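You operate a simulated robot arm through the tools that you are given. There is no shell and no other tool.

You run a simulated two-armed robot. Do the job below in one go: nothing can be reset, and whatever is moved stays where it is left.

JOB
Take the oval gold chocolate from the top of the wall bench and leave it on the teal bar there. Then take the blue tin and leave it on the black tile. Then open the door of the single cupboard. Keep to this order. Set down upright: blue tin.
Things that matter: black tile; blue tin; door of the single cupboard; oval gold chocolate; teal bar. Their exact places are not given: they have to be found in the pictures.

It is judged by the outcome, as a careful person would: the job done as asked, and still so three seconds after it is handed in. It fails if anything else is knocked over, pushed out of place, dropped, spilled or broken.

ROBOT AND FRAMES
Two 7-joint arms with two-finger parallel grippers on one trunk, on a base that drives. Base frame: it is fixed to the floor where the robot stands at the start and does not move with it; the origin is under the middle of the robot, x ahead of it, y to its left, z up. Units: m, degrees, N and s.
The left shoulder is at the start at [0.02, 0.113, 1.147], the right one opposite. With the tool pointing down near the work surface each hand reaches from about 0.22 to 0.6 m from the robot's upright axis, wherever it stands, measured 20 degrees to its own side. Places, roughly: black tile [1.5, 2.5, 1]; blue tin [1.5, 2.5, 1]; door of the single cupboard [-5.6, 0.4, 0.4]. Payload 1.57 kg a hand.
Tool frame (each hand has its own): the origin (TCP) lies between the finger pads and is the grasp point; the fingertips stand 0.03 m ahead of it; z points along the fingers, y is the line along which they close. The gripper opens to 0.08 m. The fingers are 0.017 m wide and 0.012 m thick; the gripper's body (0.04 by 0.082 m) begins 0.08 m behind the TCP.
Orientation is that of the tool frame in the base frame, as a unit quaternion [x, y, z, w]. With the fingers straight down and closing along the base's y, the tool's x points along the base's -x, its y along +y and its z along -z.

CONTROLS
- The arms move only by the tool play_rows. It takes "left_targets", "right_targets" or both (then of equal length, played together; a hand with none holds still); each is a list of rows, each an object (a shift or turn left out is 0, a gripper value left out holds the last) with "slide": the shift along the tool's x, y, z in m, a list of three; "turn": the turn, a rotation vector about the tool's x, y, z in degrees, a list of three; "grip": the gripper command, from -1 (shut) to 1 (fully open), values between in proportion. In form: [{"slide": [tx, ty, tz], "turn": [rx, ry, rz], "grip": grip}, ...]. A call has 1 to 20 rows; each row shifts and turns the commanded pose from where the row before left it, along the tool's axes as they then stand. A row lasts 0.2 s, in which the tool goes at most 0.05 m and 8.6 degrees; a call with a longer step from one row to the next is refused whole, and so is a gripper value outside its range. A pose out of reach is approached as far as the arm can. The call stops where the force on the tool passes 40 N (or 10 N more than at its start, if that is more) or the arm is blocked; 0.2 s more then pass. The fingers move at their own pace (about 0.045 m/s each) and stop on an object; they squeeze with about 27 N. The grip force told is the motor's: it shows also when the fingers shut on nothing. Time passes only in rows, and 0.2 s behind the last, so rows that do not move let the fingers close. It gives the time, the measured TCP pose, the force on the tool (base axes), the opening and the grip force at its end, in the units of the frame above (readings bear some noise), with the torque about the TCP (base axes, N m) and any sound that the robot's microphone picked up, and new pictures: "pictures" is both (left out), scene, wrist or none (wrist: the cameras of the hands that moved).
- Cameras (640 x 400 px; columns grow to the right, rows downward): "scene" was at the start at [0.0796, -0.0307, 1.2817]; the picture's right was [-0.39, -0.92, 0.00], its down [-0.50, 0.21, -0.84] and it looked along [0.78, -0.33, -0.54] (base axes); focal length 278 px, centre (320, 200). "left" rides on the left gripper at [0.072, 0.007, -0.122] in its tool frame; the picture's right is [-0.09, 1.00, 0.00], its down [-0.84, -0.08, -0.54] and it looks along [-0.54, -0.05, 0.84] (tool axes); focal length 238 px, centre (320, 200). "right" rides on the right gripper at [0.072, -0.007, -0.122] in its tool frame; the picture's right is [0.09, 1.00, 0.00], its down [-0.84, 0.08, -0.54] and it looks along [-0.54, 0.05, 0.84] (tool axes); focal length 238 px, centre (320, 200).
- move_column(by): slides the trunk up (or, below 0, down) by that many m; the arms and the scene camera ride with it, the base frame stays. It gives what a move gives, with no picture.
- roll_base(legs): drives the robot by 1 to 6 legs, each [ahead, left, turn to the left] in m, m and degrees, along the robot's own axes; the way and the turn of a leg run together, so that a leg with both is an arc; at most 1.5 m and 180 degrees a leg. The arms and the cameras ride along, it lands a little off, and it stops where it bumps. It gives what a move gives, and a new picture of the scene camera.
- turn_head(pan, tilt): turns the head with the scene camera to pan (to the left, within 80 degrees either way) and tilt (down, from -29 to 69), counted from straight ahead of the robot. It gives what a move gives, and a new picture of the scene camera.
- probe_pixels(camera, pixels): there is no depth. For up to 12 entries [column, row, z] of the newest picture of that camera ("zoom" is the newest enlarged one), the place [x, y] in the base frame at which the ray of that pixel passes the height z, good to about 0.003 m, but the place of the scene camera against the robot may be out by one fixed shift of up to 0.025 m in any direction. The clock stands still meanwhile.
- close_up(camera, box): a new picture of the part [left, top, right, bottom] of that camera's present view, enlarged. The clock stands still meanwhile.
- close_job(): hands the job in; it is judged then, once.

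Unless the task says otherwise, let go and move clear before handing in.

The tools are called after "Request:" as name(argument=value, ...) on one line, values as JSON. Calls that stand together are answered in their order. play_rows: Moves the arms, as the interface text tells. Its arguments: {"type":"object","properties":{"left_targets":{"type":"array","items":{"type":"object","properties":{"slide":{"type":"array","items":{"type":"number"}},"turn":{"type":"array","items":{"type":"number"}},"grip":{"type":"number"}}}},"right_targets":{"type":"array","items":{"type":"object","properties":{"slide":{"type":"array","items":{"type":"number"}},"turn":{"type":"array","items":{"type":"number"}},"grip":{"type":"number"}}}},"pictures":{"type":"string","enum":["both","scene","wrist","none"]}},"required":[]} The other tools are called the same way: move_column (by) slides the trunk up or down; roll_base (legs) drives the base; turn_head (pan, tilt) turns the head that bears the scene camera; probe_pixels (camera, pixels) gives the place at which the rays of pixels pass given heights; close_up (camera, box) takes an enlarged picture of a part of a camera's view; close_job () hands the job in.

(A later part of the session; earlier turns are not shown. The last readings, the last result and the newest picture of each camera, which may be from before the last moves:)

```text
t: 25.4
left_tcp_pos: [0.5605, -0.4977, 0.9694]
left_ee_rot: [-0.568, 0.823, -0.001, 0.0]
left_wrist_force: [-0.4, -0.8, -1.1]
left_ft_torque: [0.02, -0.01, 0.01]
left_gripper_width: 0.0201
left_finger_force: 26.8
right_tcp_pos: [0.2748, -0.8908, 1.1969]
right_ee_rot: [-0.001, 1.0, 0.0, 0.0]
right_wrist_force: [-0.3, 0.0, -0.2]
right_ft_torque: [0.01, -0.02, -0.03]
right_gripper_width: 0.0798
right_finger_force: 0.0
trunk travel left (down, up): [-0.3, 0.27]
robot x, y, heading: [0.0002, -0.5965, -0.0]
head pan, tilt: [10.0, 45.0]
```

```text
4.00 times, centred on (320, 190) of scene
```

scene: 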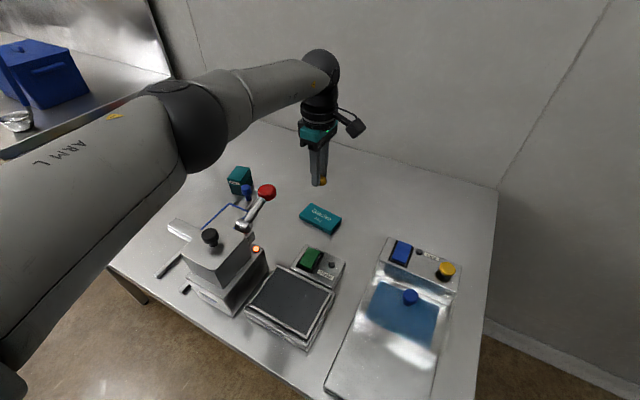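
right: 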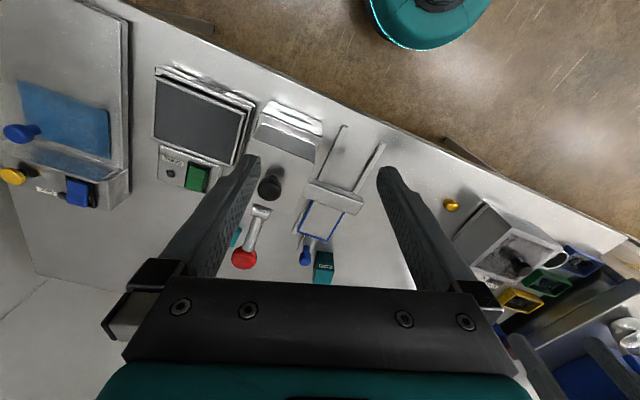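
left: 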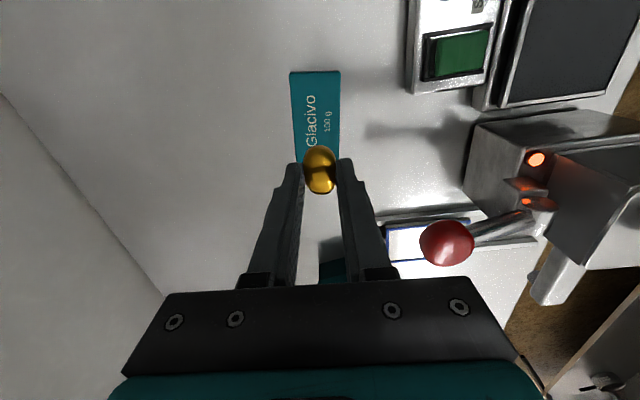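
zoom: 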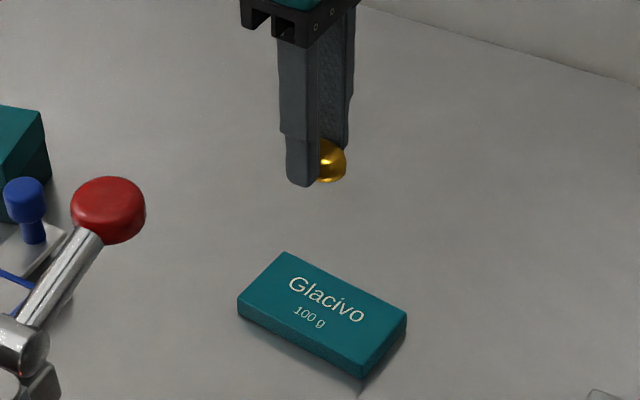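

Bar centre ≈ (0.564, -0.501), so I shift about 4 mm and descend to TCP z≈0.862, leaving a gap over the bar.

Request:
play_rows(left_targets=[{"slide": [0.0017, -0.0039, 0]}, {"slide": [0, 0, 0.04]}, {"slide": [0, 0, 0.04]}, {"slide": [0, 0, 0.027]}, {}], pictures="both")

Request:
close_up(camera="left", box=[240, 100, 400, 200])

Request:
close_up(camera="scene", box=[240, 140, 400, 240])

```text
t: 26.6
left_tcp_pos: [0.5485, -0.5004, 0.8616]
left_ee_rot: [-0.569, 0.822, 0.0, 0.0]
left_wrist_force: [-0.8, -0.2, 0.0]
left_ft_torque: [-0.02, 0.0, 0.01]
left_gripper_width: 0.0202
left_finger_force: 26.7
left hand out of reach, approached as far as the arm can: row 3, 4
right_tcp_pos: [0.2754, -0.8904, 1.1969]
right_ee_rot: [-0.002, 1.0, 0.0, 0.0]
right_wrist_force: [-0.1, 0.3, 0.1]
right_ft_torque: [-0.01, 0.0, 0.04]
right_gripper_width: 0.0798
right_finger_force: 0.2
trunk travel left (down, up): [-0.3, 0.27]
robot x, y, heading: [0.0033, -0.5988, 0.1]
head pan, tilt: [10.0, 45.0]
```

scene: 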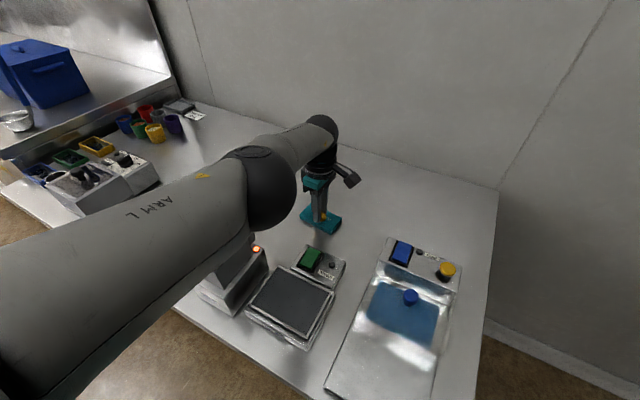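
left: 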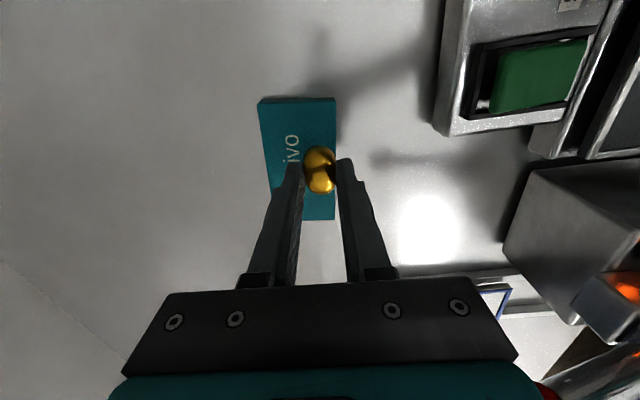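

```text
4.00 times, centred on (320, 150) of left
```

zoom: 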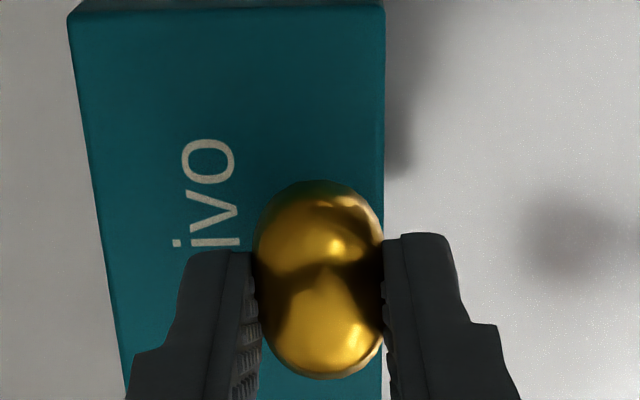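

```text
4.00 times, centred on (320, 190) of scene
```

zoom: 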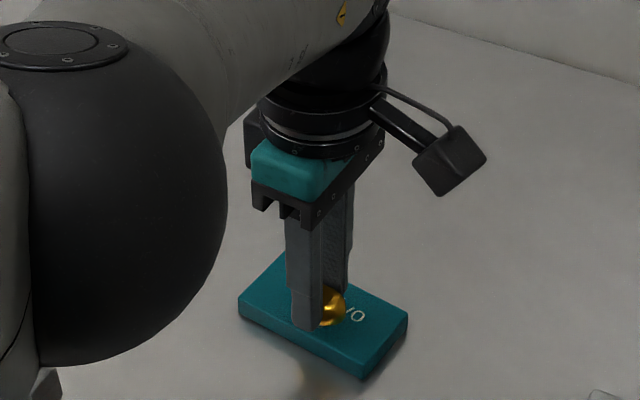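

The arm runs out of reach here: TCP x is 0.5485 against 0.564 wanted. I'll lift the chocolate back up and then look down to see how close the base is to the bench before driving ahead a little.

Request:
play_rows(left_targets=[{"slide": [0, 0, -0.027]}, {"slide": [0, 0, -0.04]}, {"slide": [0, 0, -0.04]}, {}], pictures="none")

Request:
turn_head(pan=0, tilt=69)

```text
t: 27.6
left_tcp_pos: [0.5704, -0.503, 0.9667]
left_ee_rot: [-0.567, 0.824, 0.002, -0.002]
left_wrist_force: [-0.8, 0.1, -0.5]
left_ft_torque: [0.03, -0.01, 0.01]
left_gripper_width: 0.02
left_finger_force: 26.4
left hand out of reach, approached as far as the arm can: row 1, 2, 3
right_tcp_pos: [0.2757, -0.8912, 1.197]
right_ee_rot: [-0.001, 1.0, 0.0, 0.0]
right_wrist_force: [-0.1, -0.3, -0.5]
right_ft_torque: [-0.03, 0.0, -0.01]
right_gripper_width: 0.0801
right_finger_force: 0.1
trunk travel left (down, up): [-0.3, 0.27]
robot x, y, heading: [0.0028, -0.6002, 0.1]
head pan, tilt: [10.0, 45.0]
```

```text
t: 28.4
left_tcp_pos: [0.5707, -0.5021, 0.9665]
left_ee_rot: [-0.568, 0.823, 0.001, -0.001]
left_wrist_force: [1.1, 0.6, 0.3]
left_ft_torque: [0.02, 0.04, 0.02]
left_gripper_width: 0.0201
left_finger_force: 27.3
right_tcp_pos: [0.2755, -0.8915, 1.1964]
right_ee_rot: [-0.001, 1.0, -0.001, 0.0]
right_wrist_force: [-0.7, -0.1, -0.4]
right_ft_torque: [-0.05, -0.01, -0.01]
right_gripper_width: 0.08
right_finger_force: 0.1
trunk travel left (down, up): [-0.3, 0.27]
robot x, y, heading: [0.0037, -0.5976, 0.1]
head pan, tilt: [0.0, 68.8]
```

scene: 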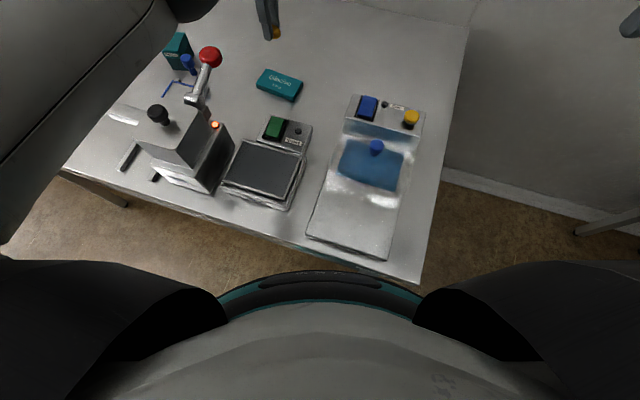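

The bench's front edge runs slantwise, from (62,172) to (420,280), so it's nearer the robot on the right. I'll probe the edge and the base.

Request:
probe_pixels(camera="scene", pixels=[[70, 175, 0.8], [300, 243, 0.8], [418, 282, 0.8], [320, 272, 0.3], [320, 272, 0.1], [215, 300, 0.3], [425, 295, 0.3], [280, 84, 0.815], [210, 55, 0.99]])

```text
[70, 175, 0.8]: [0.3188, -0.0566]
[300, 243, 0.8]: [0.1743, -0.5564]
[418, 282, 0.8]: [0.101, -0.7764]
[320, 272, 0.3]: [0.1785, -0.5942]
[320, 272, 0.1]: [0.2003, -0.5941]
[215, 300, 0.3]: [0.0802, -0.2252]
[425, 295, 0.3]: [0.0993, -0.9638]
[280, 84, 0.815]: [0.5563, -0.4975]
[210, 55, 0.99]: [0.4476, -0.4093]
```

The bench is turned about 16° to me: its front edge lies at x≈0.16 at y=-0.6. Turning the robot 16° right to face it and sliding a little left brings the bar within easy reach without coming closer to the bench. First I lift the hand for clearance.

Request:
play_rows(left_targets=[{"slide": [0, 0, -0.04]}, {"slide": [0, 0, -0.04]}, {"slide": [0, 0, -0.04]}, {"slide": [0, 0, -0.04]}, {}], pictures="none")

Request:
roll_base(legs=[[0.01, 0.05, 0], [0, 0, -16]])

```text
t: 29.6
left_tcp_pos: [0.5702, -0.5034, 1.1252]
left_ee_rot: [-0.568, 0.823, 0.0, 0.001]
left_wrist_force: [0.5, -0.9, -0.6]
left_ft_torque: [-0.01, 0.02, 0.03]
left_gripper_width: 0.02
left_finger_force: 27.4
left hand out of reach, approached as far as the arm can: row 1
right_tcp_pos: [0.2756, -0.892, 1.196]
right_ee_rot: [-0.002, 1.0, -0.001, 0.0]
right_wrist_force: [-0.3, -0.4, -0.3]
right_ft_torque: [-0.01, 0.0, -0.02]
right_gripper_width: 0.0799
right_finger_force: 0.0
trunk travel left (down, up): [-0.3, 0.27]
robot x, y, heading: [-0.0004, -0.5968, 0.0]
head pan, tilt: [0.0, 68.8]
```

```text
t: 31.5
left_tcp_pos: [0.5837, -0.6153, 1.1262]
left_ee_rot: [-0.449, 0.894, 0.0, 0.0]
left_wrist_force: [-0.5, 0.6, 0.4]
left_ft_torque: [0.01, -0.01, -0.03]
left_gripper_width: 0.0202
left_finger_force: 27.4
right_tcp_pos: [0.1941, -0.9067, 1.1968]
right_ee_rot: [0.137, 0.991, 0.0, 0.0]
right_wrist_force: [-0.3, -1.1, 0.3]
right_ft_torque: [0.0, 0.04, 0.0]
right_gripper_width: 0.0799
right_finger_force: 0.0
trunk travel left (down, up): [-0.3, 0.27]
robot x, y, heading: [0.0096, -0.5495, -15.9]
head pan, tilt: [0.0, 68.8]
```

scene: 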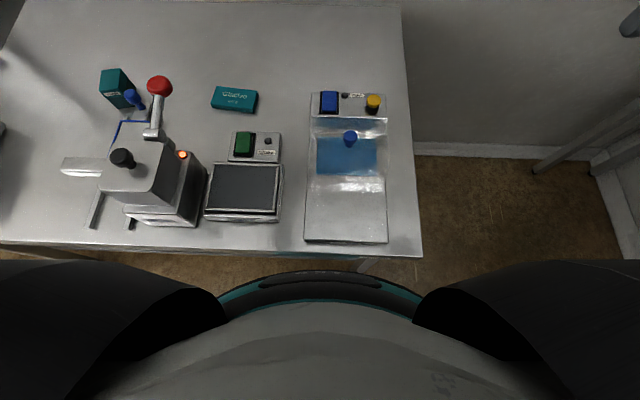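

Now facing the bench squarely. I'll turn the hand back in line with the bar, move over it and descend to z≈0.966.

Request:
play_rows(left_targets=[{"turn": [0, 0, -7.75]}, {"turn": [0, 0, -7.75]}, {"slide": [-0.0332, 0.0198, 0]}, {"slide": [-0.0332, 0.0198, 0]}, {"slide": [-0.0332, 0.0198, 0]}, {"slide": [0, 0, 0.04]}, {"slide": [0, 0, 0.04]}, {"slide": [0, 0, 0.04]}, {"slide": [0, 0, 0.04]}, {}], pictures="wrist")

Request:
turn_head(pan=15, tilt=50)

Request:
close_up(camera="left", box=[240, 70, 400, 170])

```text
t: 33.7
left_tcp_pos: [0.5661, -0.5001, 0.965]
left_ee_rot: [-0.565, 0.825, 0.0, -0.001]
left_wrist_force: [0.4, 0.6, -0.3]
left_ft_torque: [-0.01, -0.01, 0.03]
left_gripper_width: 0.0203
left_finger_force: 27.2
right_tcp_pos: [0.1939, -0.9057, 1.196]
right_ee_rot: [0.137, 0.991, 0.0, 0.0]
right_wrist_force: [-0.1, -1.2, -0.1]
right_ft_torque: [-0.01, -0.02, 0.01]
right_gripper_width: 0.08
right_finger_force: 0.1
trunk travel left (down, up): [-0.3, 0.27]
robot x, y, heading: [0.0099, -0.5476, -16.0]
head pan, tilt: [0.0, 68.8]
```

left: 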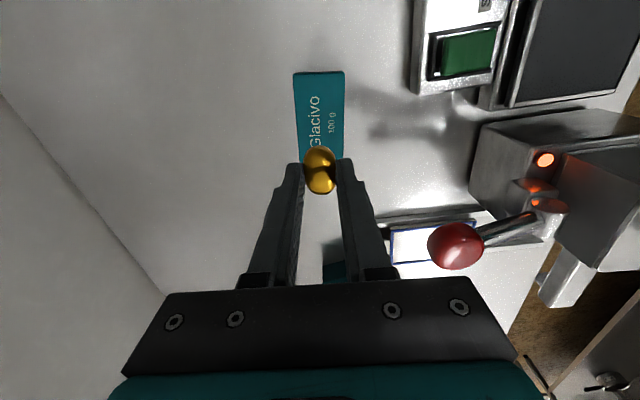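

```text
t: 34.5
left_tcp_pos: [0.5669, -0.4992, 0.9663]
left_ee_rot: [-0.565, 0.825, 0.0, 0.0]
left_wrist_force: [0.2, -0.4, -0.6]
left_ft_torque: [0.04, 0.01, 0.01]
left_gripper_width: 0.0202
left_finger_force: 27.1
right_tcp_pos: [0.1939, -0.9057, 1.1978]
right_ee_rot: [0.136, 0.991, 0.001, 0.0]
right_wrist_force: [1.2, 0.4, 0.2]
right_ft_torque: [0.03, -0.02, 0.0]
right_gripper_width: 0.0801
right_finger_force: 0.1
trunk travel left (down, up): [-0.3, 0.27]
robot x, y, heading: [0.0152, -0.5467, -15.7]
head pan, tilt: [15.0, 50.0]
```

scene: 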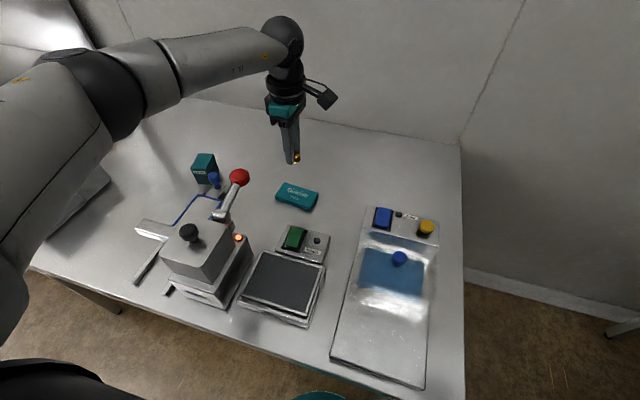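

```text
4.00 times, centred on (320, 120) of left
```

zoom: 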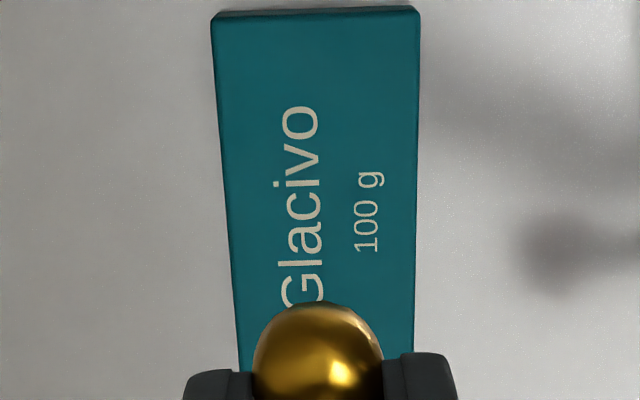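

The arm now has a comfortable elbow clear of the lever. I'll probe the bar's corners in this newest wrist view.

Request:
probe_pixels(camera="zoom", pixels=[[212, 18, 0.815], [420, 14, 0.815], [236, 320, 0.815], [414, 320, 0.815], [316, 16, 0.815], [324, 340, 0.815]])

Request:
probe_pixels(camera="scene", pixels=[[277, 192, 0.815], [317, 204, 0.815], [282, 182, 0.815], [319, 192, 0.815], [277, 202, 0.8], [310, 212, 0.8]])

Request:
close_up(camera="scene", box=[240, 140, 360, 215])

```text
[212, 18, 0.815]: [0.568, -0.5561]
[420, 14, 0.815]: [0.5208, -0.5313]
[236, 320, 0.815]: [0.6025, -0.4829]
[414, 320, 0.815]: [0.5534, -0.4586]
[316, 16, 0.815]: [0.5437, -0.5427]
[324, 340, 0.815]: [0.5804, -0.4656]
```

```text
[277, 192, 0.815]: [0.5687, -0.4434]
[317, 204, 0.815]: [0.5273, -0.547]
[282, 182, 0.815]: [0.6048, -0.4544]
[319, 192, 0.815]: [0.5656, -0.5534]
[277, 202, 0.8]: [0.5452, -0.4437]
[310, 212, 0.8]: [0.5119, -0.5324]
```

```text
5.33 times, centred on (300, 178) of scene
```

zoom: 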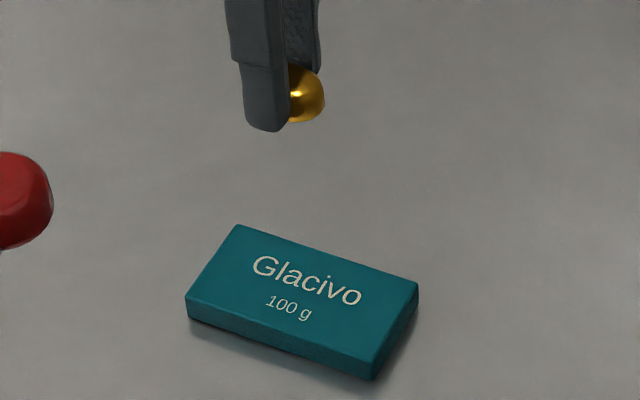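

The bar's centre is (0.566, -0.497), and the hand is at (0.566, -0.4995), which is close enough. I'll descend to z≈0.862 and check.

Request:
play_rows(left_targets=[{"slide": [-0.002, 0, 0.04]}, {"slide": [0, 0, 0.04]}, {"slide": [0, 0, 0.024]}, {}], pictures="both")

Request:
close_up(camera="scene", box=[240, 140, 360, 215])

Request:
close_up(camera="left", box=[240, 100, 400, 200])

```text
t: 35.5
left_tcp_pos: [0.5643, -0.4981, 0.8623]
left_ee_rot: [-0.565, 0.825, -0.001, 0.0]
left_wrist_force: [0.1, -0.4, -0.1]
left_ft_torque: [0.0, -0.01, 0.02]
left_gripper_width: 0.0203
left_finger_force: 27.1
right_tcp_pos: [0.1941, -0.9058, 1.1972]
right_ee_rot: [0.137, 0.991, 0.0, -0.001]
right_wrist_force: [-0.4, -0.6, 0.4]
right_ft_torque: [0.01, 0.01, -0.01]
right_gripper_width: 0.0798
right_finger_force: 0.1
trunk travel left (down, up): [-0.3, 0.27]
robot x, y, heading: [0.0135, -0.5501, -15.7]
head pan, tilt: [15.0, 50.0]
```

scene: 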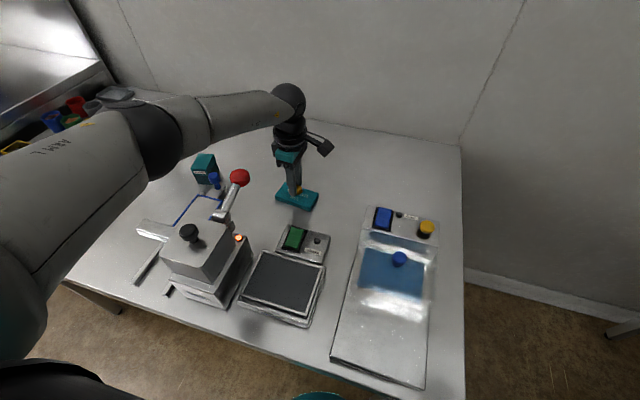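
left: 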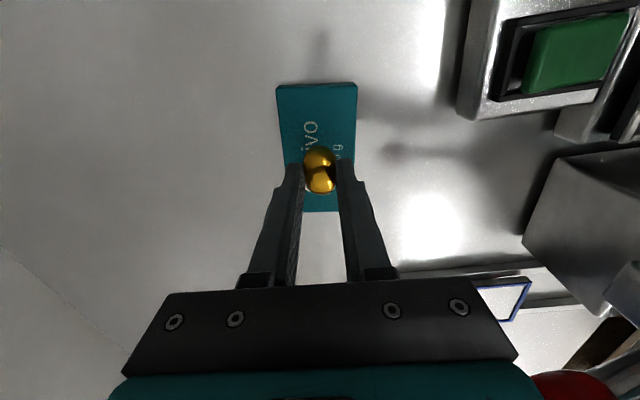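

```text
5.33 times, centred on (300, 178) of scene
```

zoom: 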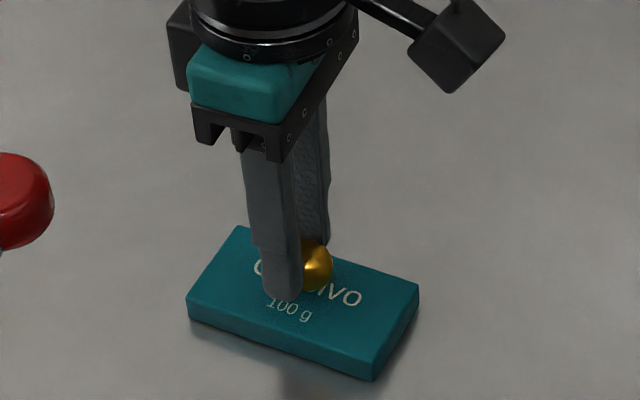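

```text
4.00 times, centred on (320, 150) of left
```

zoom: 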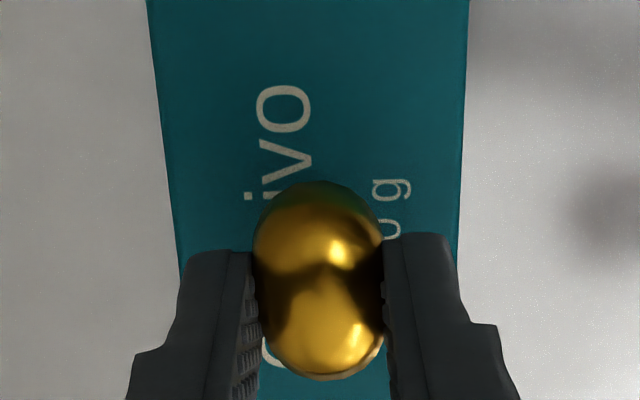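

Centred over the bar with a gap left. I'll come down in small steps, watching the force.

Request:
play_rows(left_targets=[{"slide": [0, 0, 0.004]}, {"slide": [0, 0, 0.003]}, {"slide": [0, 0, 0.002]}, {}], pictures="none")

Request:
close_up(camera="scene", box=[260, 160, 340, 210])

```text
t: 36.5
left_tcp_pos: [0.5666, -0.4989, 0.8523]
left_ee_rot: [-0.565, 0.825, 0.0, 0.0]
left_wrist_force: [0.1, -0.6, 0.2]
left_ft_torque: [0.01, -0.01, 0.02]
left_gripper_width: 0.0204
left_finger_force: 27.0
right_tcp_pos: [0.194, -0.9061, 1.1964]
right_ee_rot: [0.137, 0.991, 0.0, 0.001]
right_wrist_force: [0.5, 0.7, 0.5]
right_ft_torque: [-0.01, -0.02, -0.01]
right_gripper_width: 0.0802
right_finger_force: 0.1
trunk travel left (down, up): [-0.3, 0.27]
robot x, y, heading: [0.0135, -0.5528, -15.9]
head pan, tilt: [15.0, 50.0]
```

```text
8.00 times, centred on (300, 185) of scene
```

zoom: 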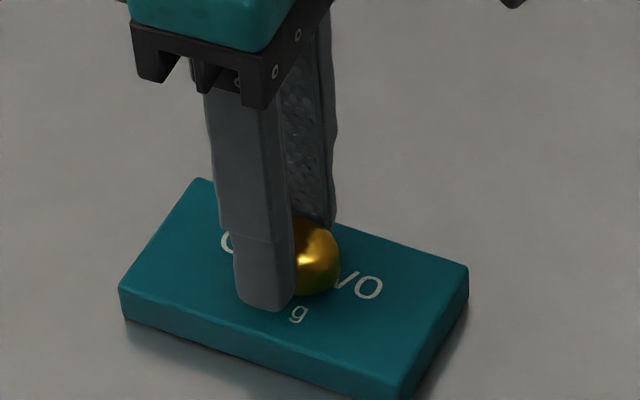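

No contact yet at z=0.852. I'll continue down in 2 mm steps.

Request:
play_rows(left_targets=[{"slide": [0, 0, 0.002]}, {"slide": [0, 0, 0.002]}, {}], pictures="none")

Request:
close_up(camera="scene", box=[260, 160, 340, 210])

```text
t: 37.3
left_tcp_pos: [0.566, -0.4986, 0.8471]
left_ee_rot: [-0.565, 0.825, 0.0, 0.0]
left_wrist_force: [-0.2, 0.7, 0.0]
left_ft_torque: [-0.01, -0.02, 0.01]
left_gripper_width: 0.0204
left_finger_force: 27.0
right_tcp_pos: [0.1932, -0.9069, 1.1969]
right_ee_rot: [0.137, 0.991, -0.001, 0.001]
right_wrist_force: [0.5, -0.3, -0.3]
right_ft_torque: [-0.02, -0.01, 0.07]
right_gripper_width: 0.0798
right_finger_force: 0.0
trunk travel left (down, up): [-0.3, 0.27]
robot x, y, heading: [0.0125, -0.5526, -15.8]
head pan, tilt: [15.0, 50.0]
```

```text
8.00 times, centred on (300, 185) of scene
```

zoom: 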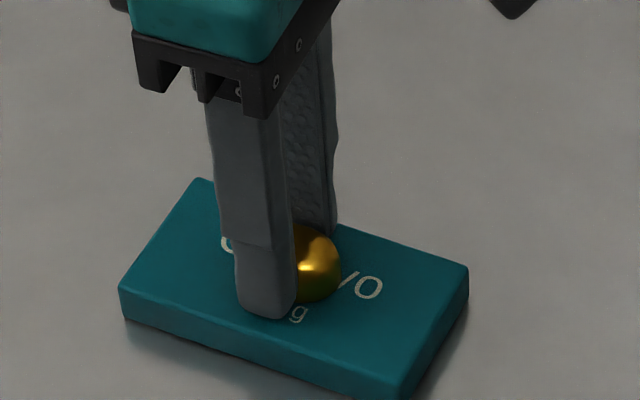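

Request:
play_rows(left_targets=[{"slide": [0, 0, 0.0015]}, {"slide": [0, 0, 0.0015]}, {}], pictures="none")

Request:
close_up(camera="scene", box=[260, 160, 340, 210])

```text
t: 38.1
left_tcp_pos: [0.5668, -0.4984, 0.8481]
left_ee_rot: [-0.564, 0.825, -0.002, 0.001]
left_wrist_force: [0.7, 0.6, 14.0]
left_ft_torque: [-0.01, 0.03, -0.01]
left_gripper_width: 0.0204
left_finger_force: 27.1
right_tcp_pos: [0.1934, -0.9066, 1.1973]
right_ee_rot: [0.137, 0.991, -0.001, 0.001]
right_wrist_force: [0.7, -0.6, -0.7]
right_ft_torque: [0.01, 0.0, 0.02]
right_gripper_width: 0.0799
right_finger_force: 0.0
trunk travel left (down, up): [-0.3, 0.27]
robot x, y, heading: [0.0121, -0.5502, -15.9]
head pan, tilt: [15.0, 50.0]
```

```text
8.00 times, centred on (300, 185) of scene
```

zoom: 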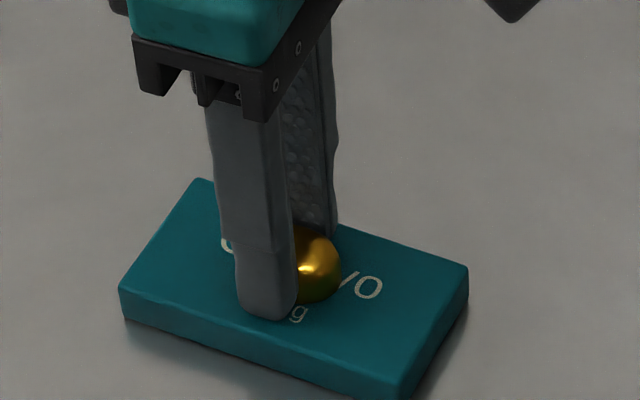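

Contact: 14 N at z=0.848, so the chocolate rests on the bar. I'll ease off 1 mm, open a little and rise straight up.

Request:
play_rows(left_targets=[{"slide": [0, 0, -0.0015]}, {"grip": -0.4}, {"grip": -0.2}, {"grip": 0.0}, {}, {}], pictures="wrist")

Request:
close_up(camera="scene", box=[260, 160, 340, 210])

```text
t: 39.5
left_tcp_pos: [0.5644, -0.498, 0.8466]
left_ee_rot: [-0.566, 0.825, 0.0, 0.0]
left_wrist_force: [0.0, 0.6, 0.3]
left_ft_torque: [0.02, 0.01, 0.02]
left_gripper_width: 0.0402
left_finger_force: 0.0
right_tcp_pos: [0.1947, -0.9064, 1.1967]
right_ee_rot: [0.136, 0.991, 0.0, 0.001]
right_wrist_force: [-0.5, -0.6, 0.1]
right_ft_torque: [0.0, 0.0, 0.0]
right_gripper_width: 0.08
right_finger_force: 0.1
trunk travel left (down, up): [-0.3, 0.27]
robot x, y, heading: [0.0127, -0.5469, -15.6]
head pan, tilt: [15.0, 50.0]
```

left: 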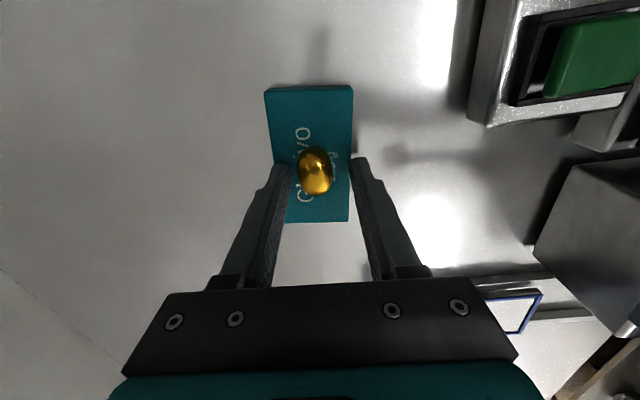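

```text
8.00 times, centred on (300, 185) of scene
```

zoom: 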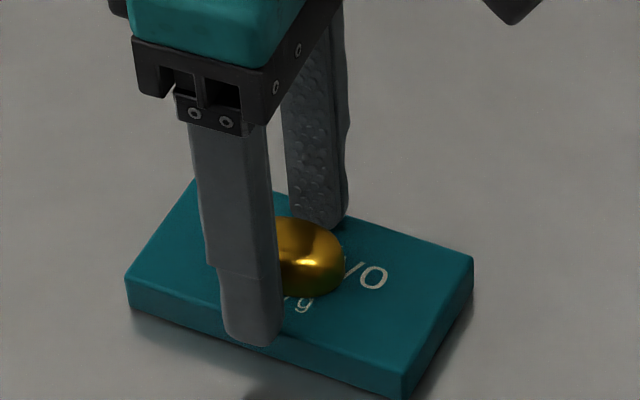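

The chocolate sits on the bar, free of both fingers. I'll raise the hand straight up and check.

Request:
play_rows(left_targets=[{"slide": [0, 0, -0.01]}, {"slide": [0, 0, -0.03]}, {"slide": [0, 0, -0.045]}, {"slide": [0, 0, -0.045]}, {"slide": [0, 0, -0.045]}, {"slide": [0, 0, -0.045]}, {"slide": [0, 0, -0.045]}, {}], pictures="both")

Request:
close_up(camera="scene", box=[240, 140, 360, 215])

```text
t: 41.3
left_tcp_pos: [0.5671, -0.4958, 1.1118]
left_ee_rot: [-0.565, 0.825, 0.001, -0.001]
left_wrist_force: [-0.2, 0.4, 0.0]
left_ft_torque: [-0.01, 0.0, -0.04]
left_gripper_width: 0.04
left_finger_force: 0.0
right_tcp_pos: [0.1938, -0.9057, 1.1963]
right_ee_rot: [0.137, 0.991, 0.001, 0.0]
right_wrist_force: [0.2, 0.6, 1.1]
right_ft_torque: [0.0, 0.0, 0.01]
right_gripper_width: 0.08
right_finger_force: 0.2
trunk travel left (down, up): [-0.3, 0.27]
robot x, y, heading: [0.0102, -0.5503, -15.8]
head pan, tilt: [15.0, 50.0]
```

scene: 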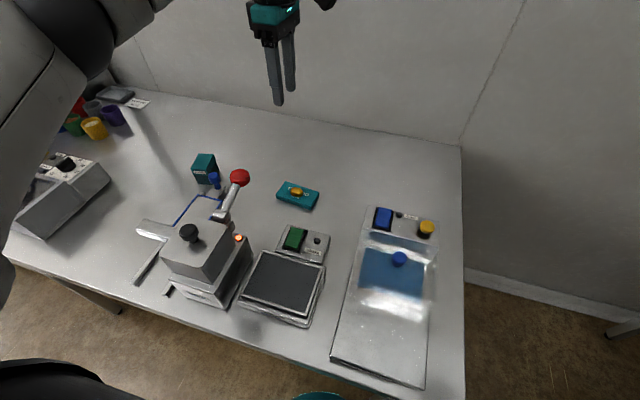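
left: 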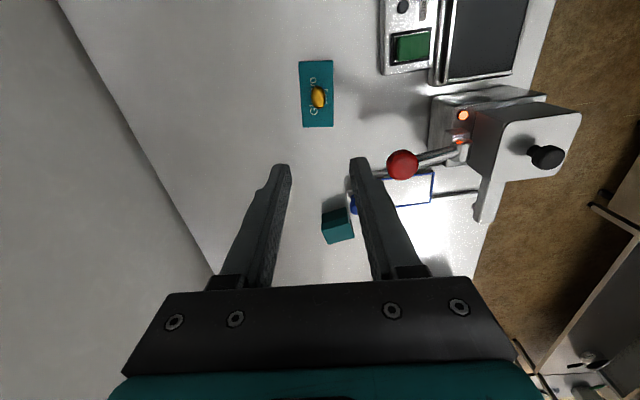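

```text
5.33 times, centred on (300, 178) of scene
```

zoom: 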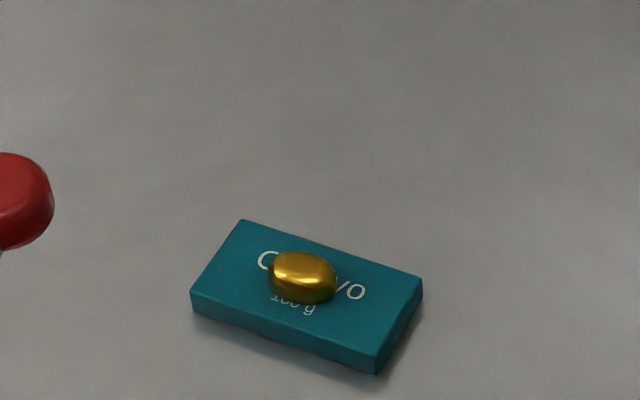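

The oval gold chocolate lies on the teal bar and nothing else moved. Next I'll raise the trunk, tuck the left hand back and face it forward, ready to drive along the wall benches to the left.

Request:
move_column(by=0.1)

Request:
play_rows(left_targets=[{"slide": [-0.001, 0.0418, 0]}, {"slide": [-0.001, 0.0418, 0]}, {"slide": [-0.001, 0.0418, 0]}, {"slide": [-0.001, 0.0418, 0]}, {"slide": [-0.001, 0.0418, 0]}, {"slide": [-0.001, 0.0418, 0]}, {"turn": [0, 0, 8.5]}, {"turn": [0, 0, 8.5]}, {"turn": [0, 0, 8.5]}, {"turn": [0, 0, 8.5]}, {"turn": [0, 0, 8.5]}, {"turn": [0, 0, 8.5]}, {"turn": [0, 0, 8.5]}, {"turn": [0, 0, 8.5]}, {"turn": [0, 0, 8.5]}, {"turn": [0, 0, 8.5]}, {}], pictures="scene")

```text
t: 42.6
left_tcp_pos: [0.5673, -0.4961, 1.2111]
left_ee_rot: [-0.564, 0.825, 0.0, 0.0]
left_wrist_force: [-0.4, -1.1, -0.5]
left_ft_torque: [0.01, -0.01, 0.0]
left_gripper_width: 0.0401
left_finger_force: 0.1
right_tcp_pos: [0.1952, -0.9061, 1.2971]
right_ee_rot: [0.137, 0.991, 0.001, 0.0]
right_wrist_force: [-0.1, 0.6, 0.0]
right_ft_torque: [-0.03, -0.03, 0.02]
right_gripper_width: 0.0799
right_finger_force: 0.0
trunk travel left (down, up): [-0.4, 0.17]
robot x, y, heading: [0.014, -0.5486, -15.6]
head pan, tilt: [15.0, 50.0]
```

```text
t: 46.2
left_tcp_pos: [0.3351, -0.4003, 1.2111]
left_ee_rot: [0.141, 0.99, 0.001, 0.0]
left_wrist_force: [-0.6, -0.1, 0.5]
left_ft_torque: [0.03, 0.0, 0.01]
left_gripper_width: 0.0399
left_finger_force: 0.1
right_tcp_pos: [0.1939, -0.9054, 1.2965]
right_ee_rot: [0.136, 0.991, -0.001, 0.0]
right_wrist_force: [0.0, 0.1, 0.3]
right_ft_torque: [0.01, 0.02, 0.01]
right_gripper_width: 0.0804
right_finger_force: 0.1
trunk travel left (down, up): [-0.4, 0.17]
robot x, y, heading: [0.0097, -0.5486, -15.9]
head pan, tilt: [15.0, 50.0]
```

scene: 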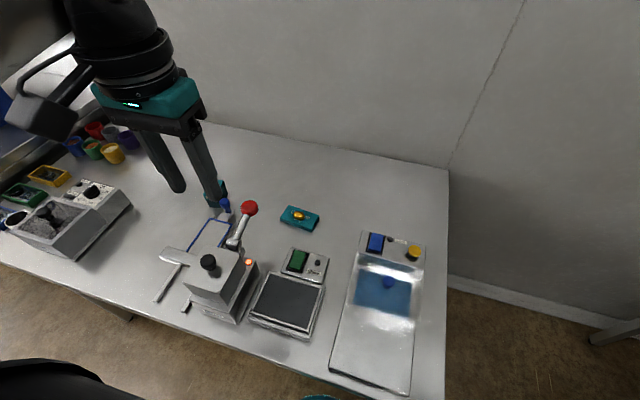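

I'll look left and to the sides to plan the drive.

Request:
turn_head(pan=80, tilt=25)

Request:
turn_head(pan=45, tilt=25)

Request:
turn_head(pan=-80, tilt=25)

```text
t: 47.6
left_tcp_pos: [0.3348, -0.3992, 1.211]
left_ee_rot: [0.14, 0.99, 0.0, 0.0]
left_wrist_force: [-0.6, 1.2, -0.4]
left_ft_torque: [0.01, -0.02, -0.02]
left_gripper_width: 0.0398
left_finger_force: 0.0
right_tcp_pos: [0.1944, -0.9045, 1.2967]
right_ee_rot: [0.137, 0.991, 0.0, 0.0]
right_wrist_force: [-0.5, 0.6, -1.1]
right_ft_torque: [-0.01, -0.01, -0.01]
right_gripper_width: 0.08
right_finger_force: 0.1
trunk travel left (down, up): [-0.4, 0.17]
robot x, y, heading: [0.0086, -0.5503, -15.6]
head pan, tilt: [80.0, 25.0]
```

scene: 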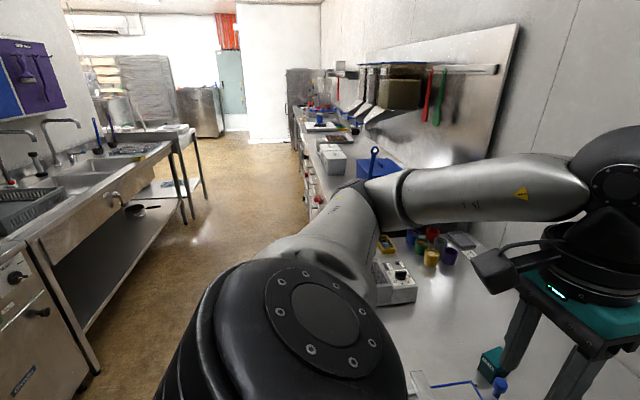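

```text
t: 48.6
left_tcp_pos: [0.3359, -0.4006, 1.2115]
left_ee_rot: [0.141, 0.99, 0.0, 0.0]
left_wrist_force: [0.3, -0.7, 0.6]
left_ft_torque: [0.03, -0.03, 0.03]
left_gripper_width: 0.0399
left_finger_force: 0.0
right_tcp_pos: [0.1943, -0.905, 1.2967]
right_ee_rot: [0.136, 0.991, 0.0, 0.0]
right_wrist_force: [-0.9, -0.2, 0.1]
right_ft_torque: [-0.04, 0.02, 0.01]
right_gripper_width: 0.0801
right_finger_force: 0.1
trunk travel left (down, up): [-0.4, 0.17]
robot x, y, heading: [0.0108, -0.5493, -15.9]
head pan, tilt: [45.0, 25.0]
```

scene: 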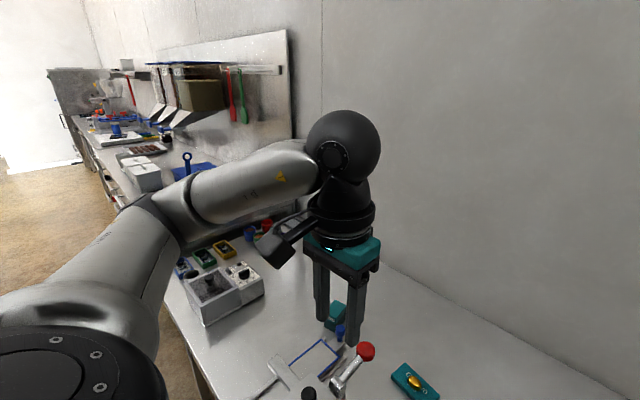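

```text
t: 50.7
left_tcp_pos: [0.3364, -0.4, 1.2103]
left_ee_rot: [0.141, 0.99, -0.001, 0.0]
left_wrist_force: [0.1, -0.7, -0.4]
left_ft_torque: [0.0, -0.02, 0.0]
left_gripper_width: 0.04
left_finger_force: 0.1
right_tcp_pos: [0.1938, -0.9059, 1.2966]
right_ee_rot: [0.136, 0.991, 0.0, 0.0]
right_wrist_force: [0.1, -0.2, -0.3]
right_ft_torque: [-0.02, 0.01, 0.02]
right_gripper_width: 0.08
right_finger_force: 0.0
trunk travel left (down, up): [-0.4, 0.17]
robot x, y, heading: [0.0103, -0.5466, -15.9]
head pan, tilt: [-80.0, 25.0]
```

scene: 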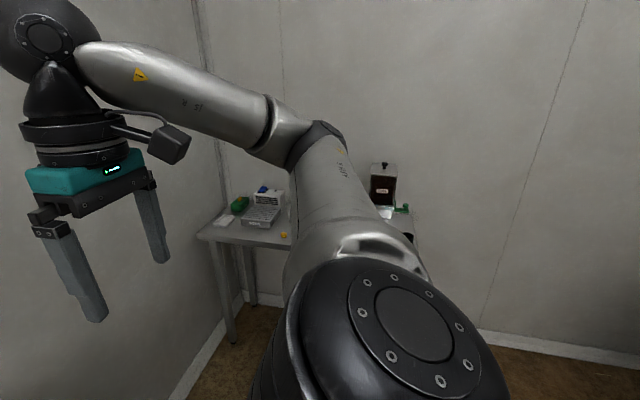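

The aisle runs along the wall benches, with sinks on its far side. I'll look left again and probe floor points to find the aisle's width.

Request:
turn_head(pan=80, tilt=25)

Request:
probe_pixels(camera="scene", pixels=[[100, 372, 0.0], [187, 222, 0.0], [205, 198, 0.0], [305, 200, 0.0], [312, 225, 0.0], [20, 250, 0.9], [175, 142, 0.9], [300, 122, 0.9], [322, 190, 0.9], [365, 150, 0.9], [320, 125, 0.95]])

Request:
close_up(camera="scene", box=[260, 60, 420, 160])

```text
t: 53.1
left_tcp_pos: [0.3346, -0.3999, 1.2114]
left_ee_rot: [0.141, 0.99, -0.001, 0.0]
left_wrist_force: [-0.9, -0.2, 0.4]
left_ft_torque: [-0.02, 0.01, 0.04]
left_gripper_width: 0.04
left_finger_force: 0.1
right_tcp_pos: [0.194, -0.9049, 1.2964]
right_ee_rot: [0.137, 0.991, 0.0, 0.0]
right_wrist_force: [0.3, 0.8, 0.5]
right_ft_torque: [-0.01, 0.01, 0.01]
right_gripper_width: 0.08
right_finger_force: 0.1
trunk travel left (down, up): [-0.4, 0.17]
robot x, y, heading: [0.0116, -0.5507, -15.7]
head pan, tilt: [80.0, 25.0]
```

scene: 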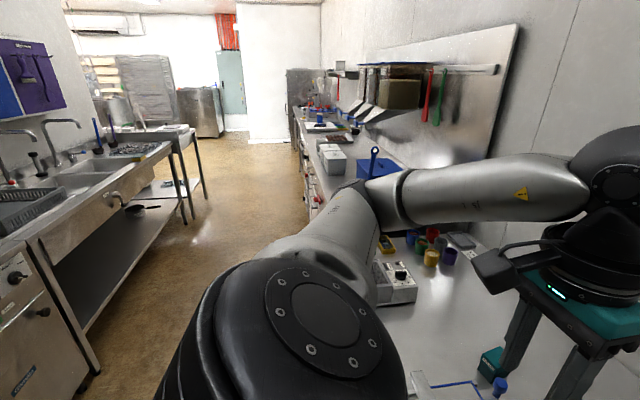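

```text
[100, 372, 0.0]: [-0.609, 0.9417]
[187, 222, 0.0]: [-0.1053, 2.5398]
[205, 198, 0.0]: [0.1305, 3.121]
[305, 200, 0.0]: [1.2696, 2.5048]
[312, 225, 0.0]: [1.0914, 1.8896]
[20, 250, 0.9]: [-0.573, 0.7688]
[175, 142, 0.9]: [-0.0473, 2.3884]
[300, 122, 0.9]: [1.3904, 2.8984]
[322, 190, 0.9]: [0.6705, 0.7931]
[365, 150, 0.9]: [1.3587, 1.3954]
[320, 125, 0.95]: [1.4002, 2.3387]
```

```text
4.00 times, centred on (340, 110) of scene
```

zoom: 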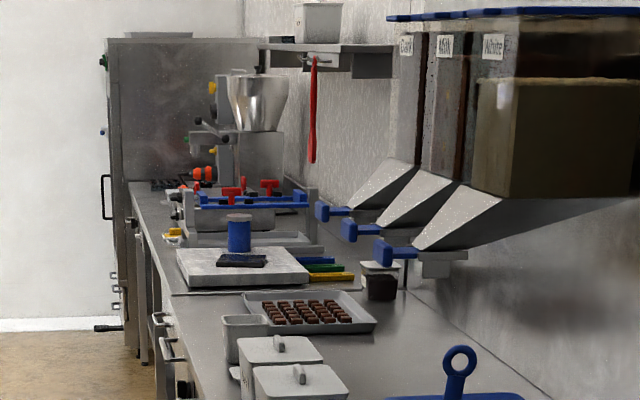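

The blue tin stands on the marble slab next to the black tile (zoom (239,233) and (241,260)), near (1.4, 2.4). The aisle is clear and about 1.1 m wide. I'll back off 0.15 m and drive 2.5 m left along the benches.

Request:
roll_base(legs=[[-0.15, 0, 0], [0, 1.0, 0]])

Request:
turn_head(pan=55, tilt=30)

```text
t: 59.4
left_tcp_pos: [0.4646, 0.6171, 1.2123]
left_ee_rot: [0.14, 0.99, 0.0, 0.0]
left_wrist_force: [-0.1, 0.2, -0.7]
left_ft_torque: [-0.03, -0.01, -0.02]
left_gripper_width: 0.0399
left_finger_force: 0.1
right_tcp_pos: [0.3239, 0.1118, 1.2983]
right_ee_rot: [0.137, 0.991, 0.0, -0.001]
right_wrist_force: [-0.8, -0.5, -0.1]
right_ft_torque: [-0.02, 0.0, -0.01]
right_gripper_width: 0.0798
right_finger_force: 0.1
trunk travel left (down, up): [-0.4, 0.17]
robot x, y, heading: [0.1389, 0.4674, -15.7]
head pan, tilt: [80.0, 25.0]
```

scene: 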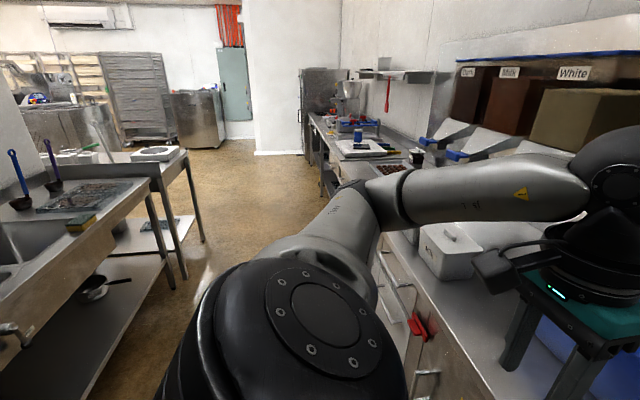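

```text
t: 60.2
left_tcp_pos: [0.4648, 0.6172, 1.2099]
left_ee_rot: [0.14, 0.99, 0.001, 0.001]
left_wrist_force: [-0.1, -0.6, 0.4]
left_ft_torque: [0.0, -0.01, 0.02]
left_gripper_width: 0.0402
left_finger_force: 0.1
right_tcp_pos: [0.324, 0.1114, 1.2976]
right_ee_rot: [0.135, 0.991, 0.0, -0.001]
right_wrist_force: [-0.1, 0.4, -0.5]
right_ft_torque: [0.01, 0.04, 0.02]
right_gripper_width: 0.0799
right_finger_force: 0.0
trunk travel left (down, up): [-0.4, 0.17]
robot x, y, heading: [0.1419, 0.4679, -15.7]
head pan, tilt: [55.0, 30.0]
```

scene: 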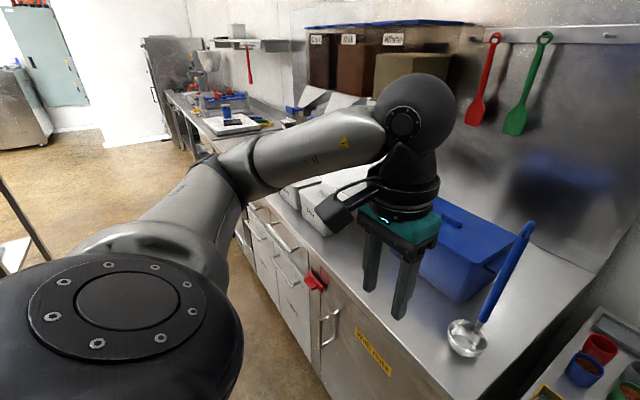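

The left hand stays in front of the bench edge, so the way is clear. I'll drive 1.5 m further left.

Request:
roll_base(legs=[[0, 1.5, 0]])

Request:
turn_head(pan=20, tilt=35)

```text
t: 67.7
left_tcp_pos: [0.8846, 2.0579, 1.2098]
left_ee_rot: [0.148, 0.989, 0.0, 0.0]
left_wrist_force: [0.3, 0.0, 0.3]
left_ft_torque: [-0.01, 0.02, -0.02]
left_gripper_width: 0.0399
left_finger_force: 0.1
right_tcp_pos: [0.7366, 1.5554, 1.2977]
right_ee_rot: [0.144, 0.99, 0.0, 0.001]
right_wrist_force: [-0.4, 0.5, -0.9]
right_ft_torque: [0.0, 0.01, 0.02]
right_gripper_width: 0.0802
right_finger_force: 0.2
trunk travel left (down, up): [-0.4, 0.17]
robot x, y, heading: [0.5598, 1.9145, -16.6]
head pan, tilt: [55.0, 30.0]
```

scene: 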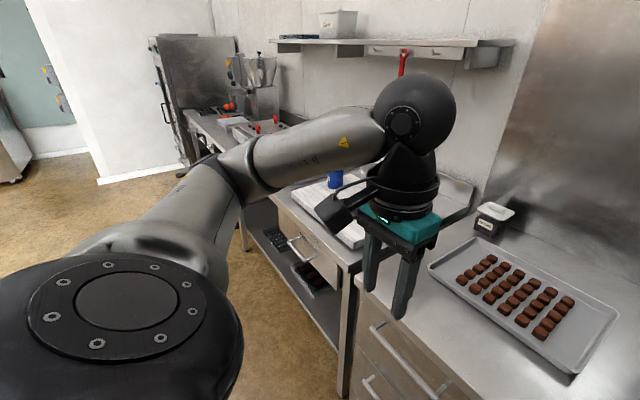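

```text
t: 68.7
left_tcp_pos: [0.8846, 2.0588, 1.2115]
left_ee_rot: [0.148, 0.989, 0.0, 0.0]
left_wrist_force: [-0.2, 0.5, -1.0]
left_ft_torque: [0.03, 0.02, 0.03]
left_gripper_width: 0.04
left_finger_force: 0.0
right_tcp_pos: [0.7361, 1.5534, 1.2972]
right_ee_rot: [0.144, 0.99, -0.001, 0.0]
right_wrist_force: [-0.5, -0.1, -0.1]
right_ft_torque: [-0.02, 0.0, 0.0]
right_gripper_width: 0.0798
right_finger_force: 0.0
trunk travel left (down, up): [-0.4, 0.17]
robot x, y, heading: [0.5605, 1.9085, -16.6]
head pan, tilt: [20.0, 35.0]
```

scene: 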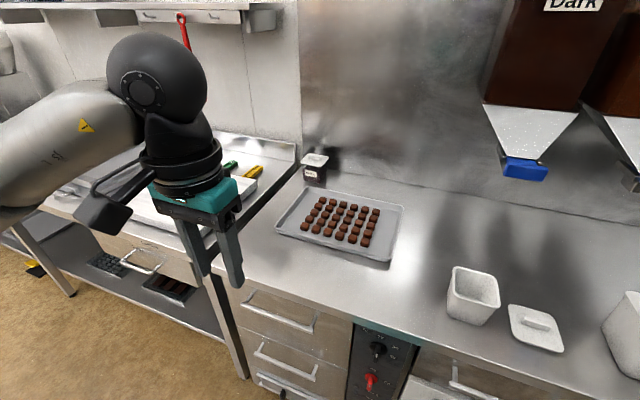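

The slab with the tin is still further left, on the next table. I'll drive 0.6 m more.

Request:
roll_base(legs=[[0, 0.6, 0]])

Request:
turn_head(pan=0, tilt=40)

```text
t: 72.1
left_tcp_pos: [1.0606, 2.634, 1.2111]
left_ee_rot: [0.152, 0.988, -0.001, 0.001]
left_wrist_force: [0.6, 0.6, 0.4]
left_ft_torque: [-0.02, 0.02, -0.01]
left_gripper_width: 0.0399
left_finger_force: 0.0
right_tcp_pos: [0.9091, 2.1321, 1.2981]
right_ee_rot: [0.146, 0.989, 0.0, 0.0]
right_wrist_force: [0.0, 0.2, 0.0]
right_ft_torque: [-0.04, 0.02, 0.04]
right_gripper_width: 0.0799
right_finger_force: 0.1
trunk travel left (down, up): [-0.4, 0.17]
robot x, y, heading: [0.7337, 2.4936, -16.9]
head pan, tilt: [20.0, 35.0]
```

scene: 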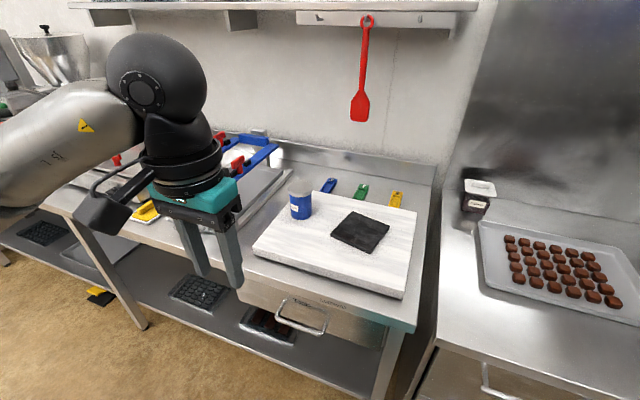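

```text
t: 73.0
left_tcp_pos: [1.0596, 2.6337, 1.2114]
left_ee_rot: [0.151, 0.988, 0.0, 0.0]
left_wrist_force: [0.9, 0.1, -0.3]
left_ft_torque: [0.02, -0.03, -0.04]
left_gripper_width: 0.0399
left_finger_force: 0.0
right_tcp_pos: [0.9091, 2.1309, 1.2964]
right_ee_rot: [0.146, 0.989, 0.0, -0.001]
right_wrist_force: [-0.1, 0.5, 0.6]
right_ft_torque: [-0.01, 0.0, -0.02]
right_gripper_width: 0.0799
right_finger_force: 0.0
trunk travel left (down, up): [-0.4, 0.17]
robot x, y, heading: [0.7378, 2.4932, -17.0]
head pan, tilt: [0.0, 40.0]
```

scene: 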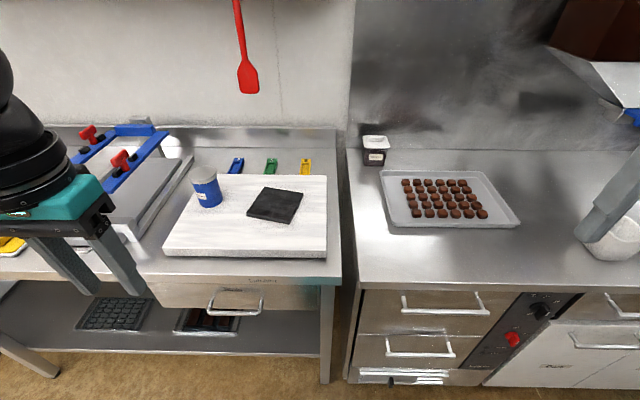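

The blue tin stands at (207,187) on the marble slab and the black tile lies at (275,205). I'll zoom and probe.

Request:
close_up(camera="scene", box=[160, 150, 340, 262])

Request:
probe_pixels(camera="scene", pixels=[[208, 205, 0.93], [208, 205, 0.96], [205, 170, 1.03], [275, 205, 0.96], [275, 205, 0.93], [164, 253, 0.93], [325, 255, 0.93], [163, 280, 0.9], [340, 285, 0.9]])

```text
3.56 times, centred on (250, 206) of scene
```

zoom: 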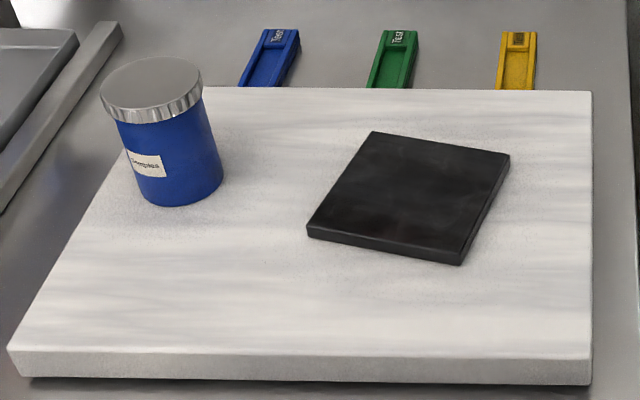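

```text
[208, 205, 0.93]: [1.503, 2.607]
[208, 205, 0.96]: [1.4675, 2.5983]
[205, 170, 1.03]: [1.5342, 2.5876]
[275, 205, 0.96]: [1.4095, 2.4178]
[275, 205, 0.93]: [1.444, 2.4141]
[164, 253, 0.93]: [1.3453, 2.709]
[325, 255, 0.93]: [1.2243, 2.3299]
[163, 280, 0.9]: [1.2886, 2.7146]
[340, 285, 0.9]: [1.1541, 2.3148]
```

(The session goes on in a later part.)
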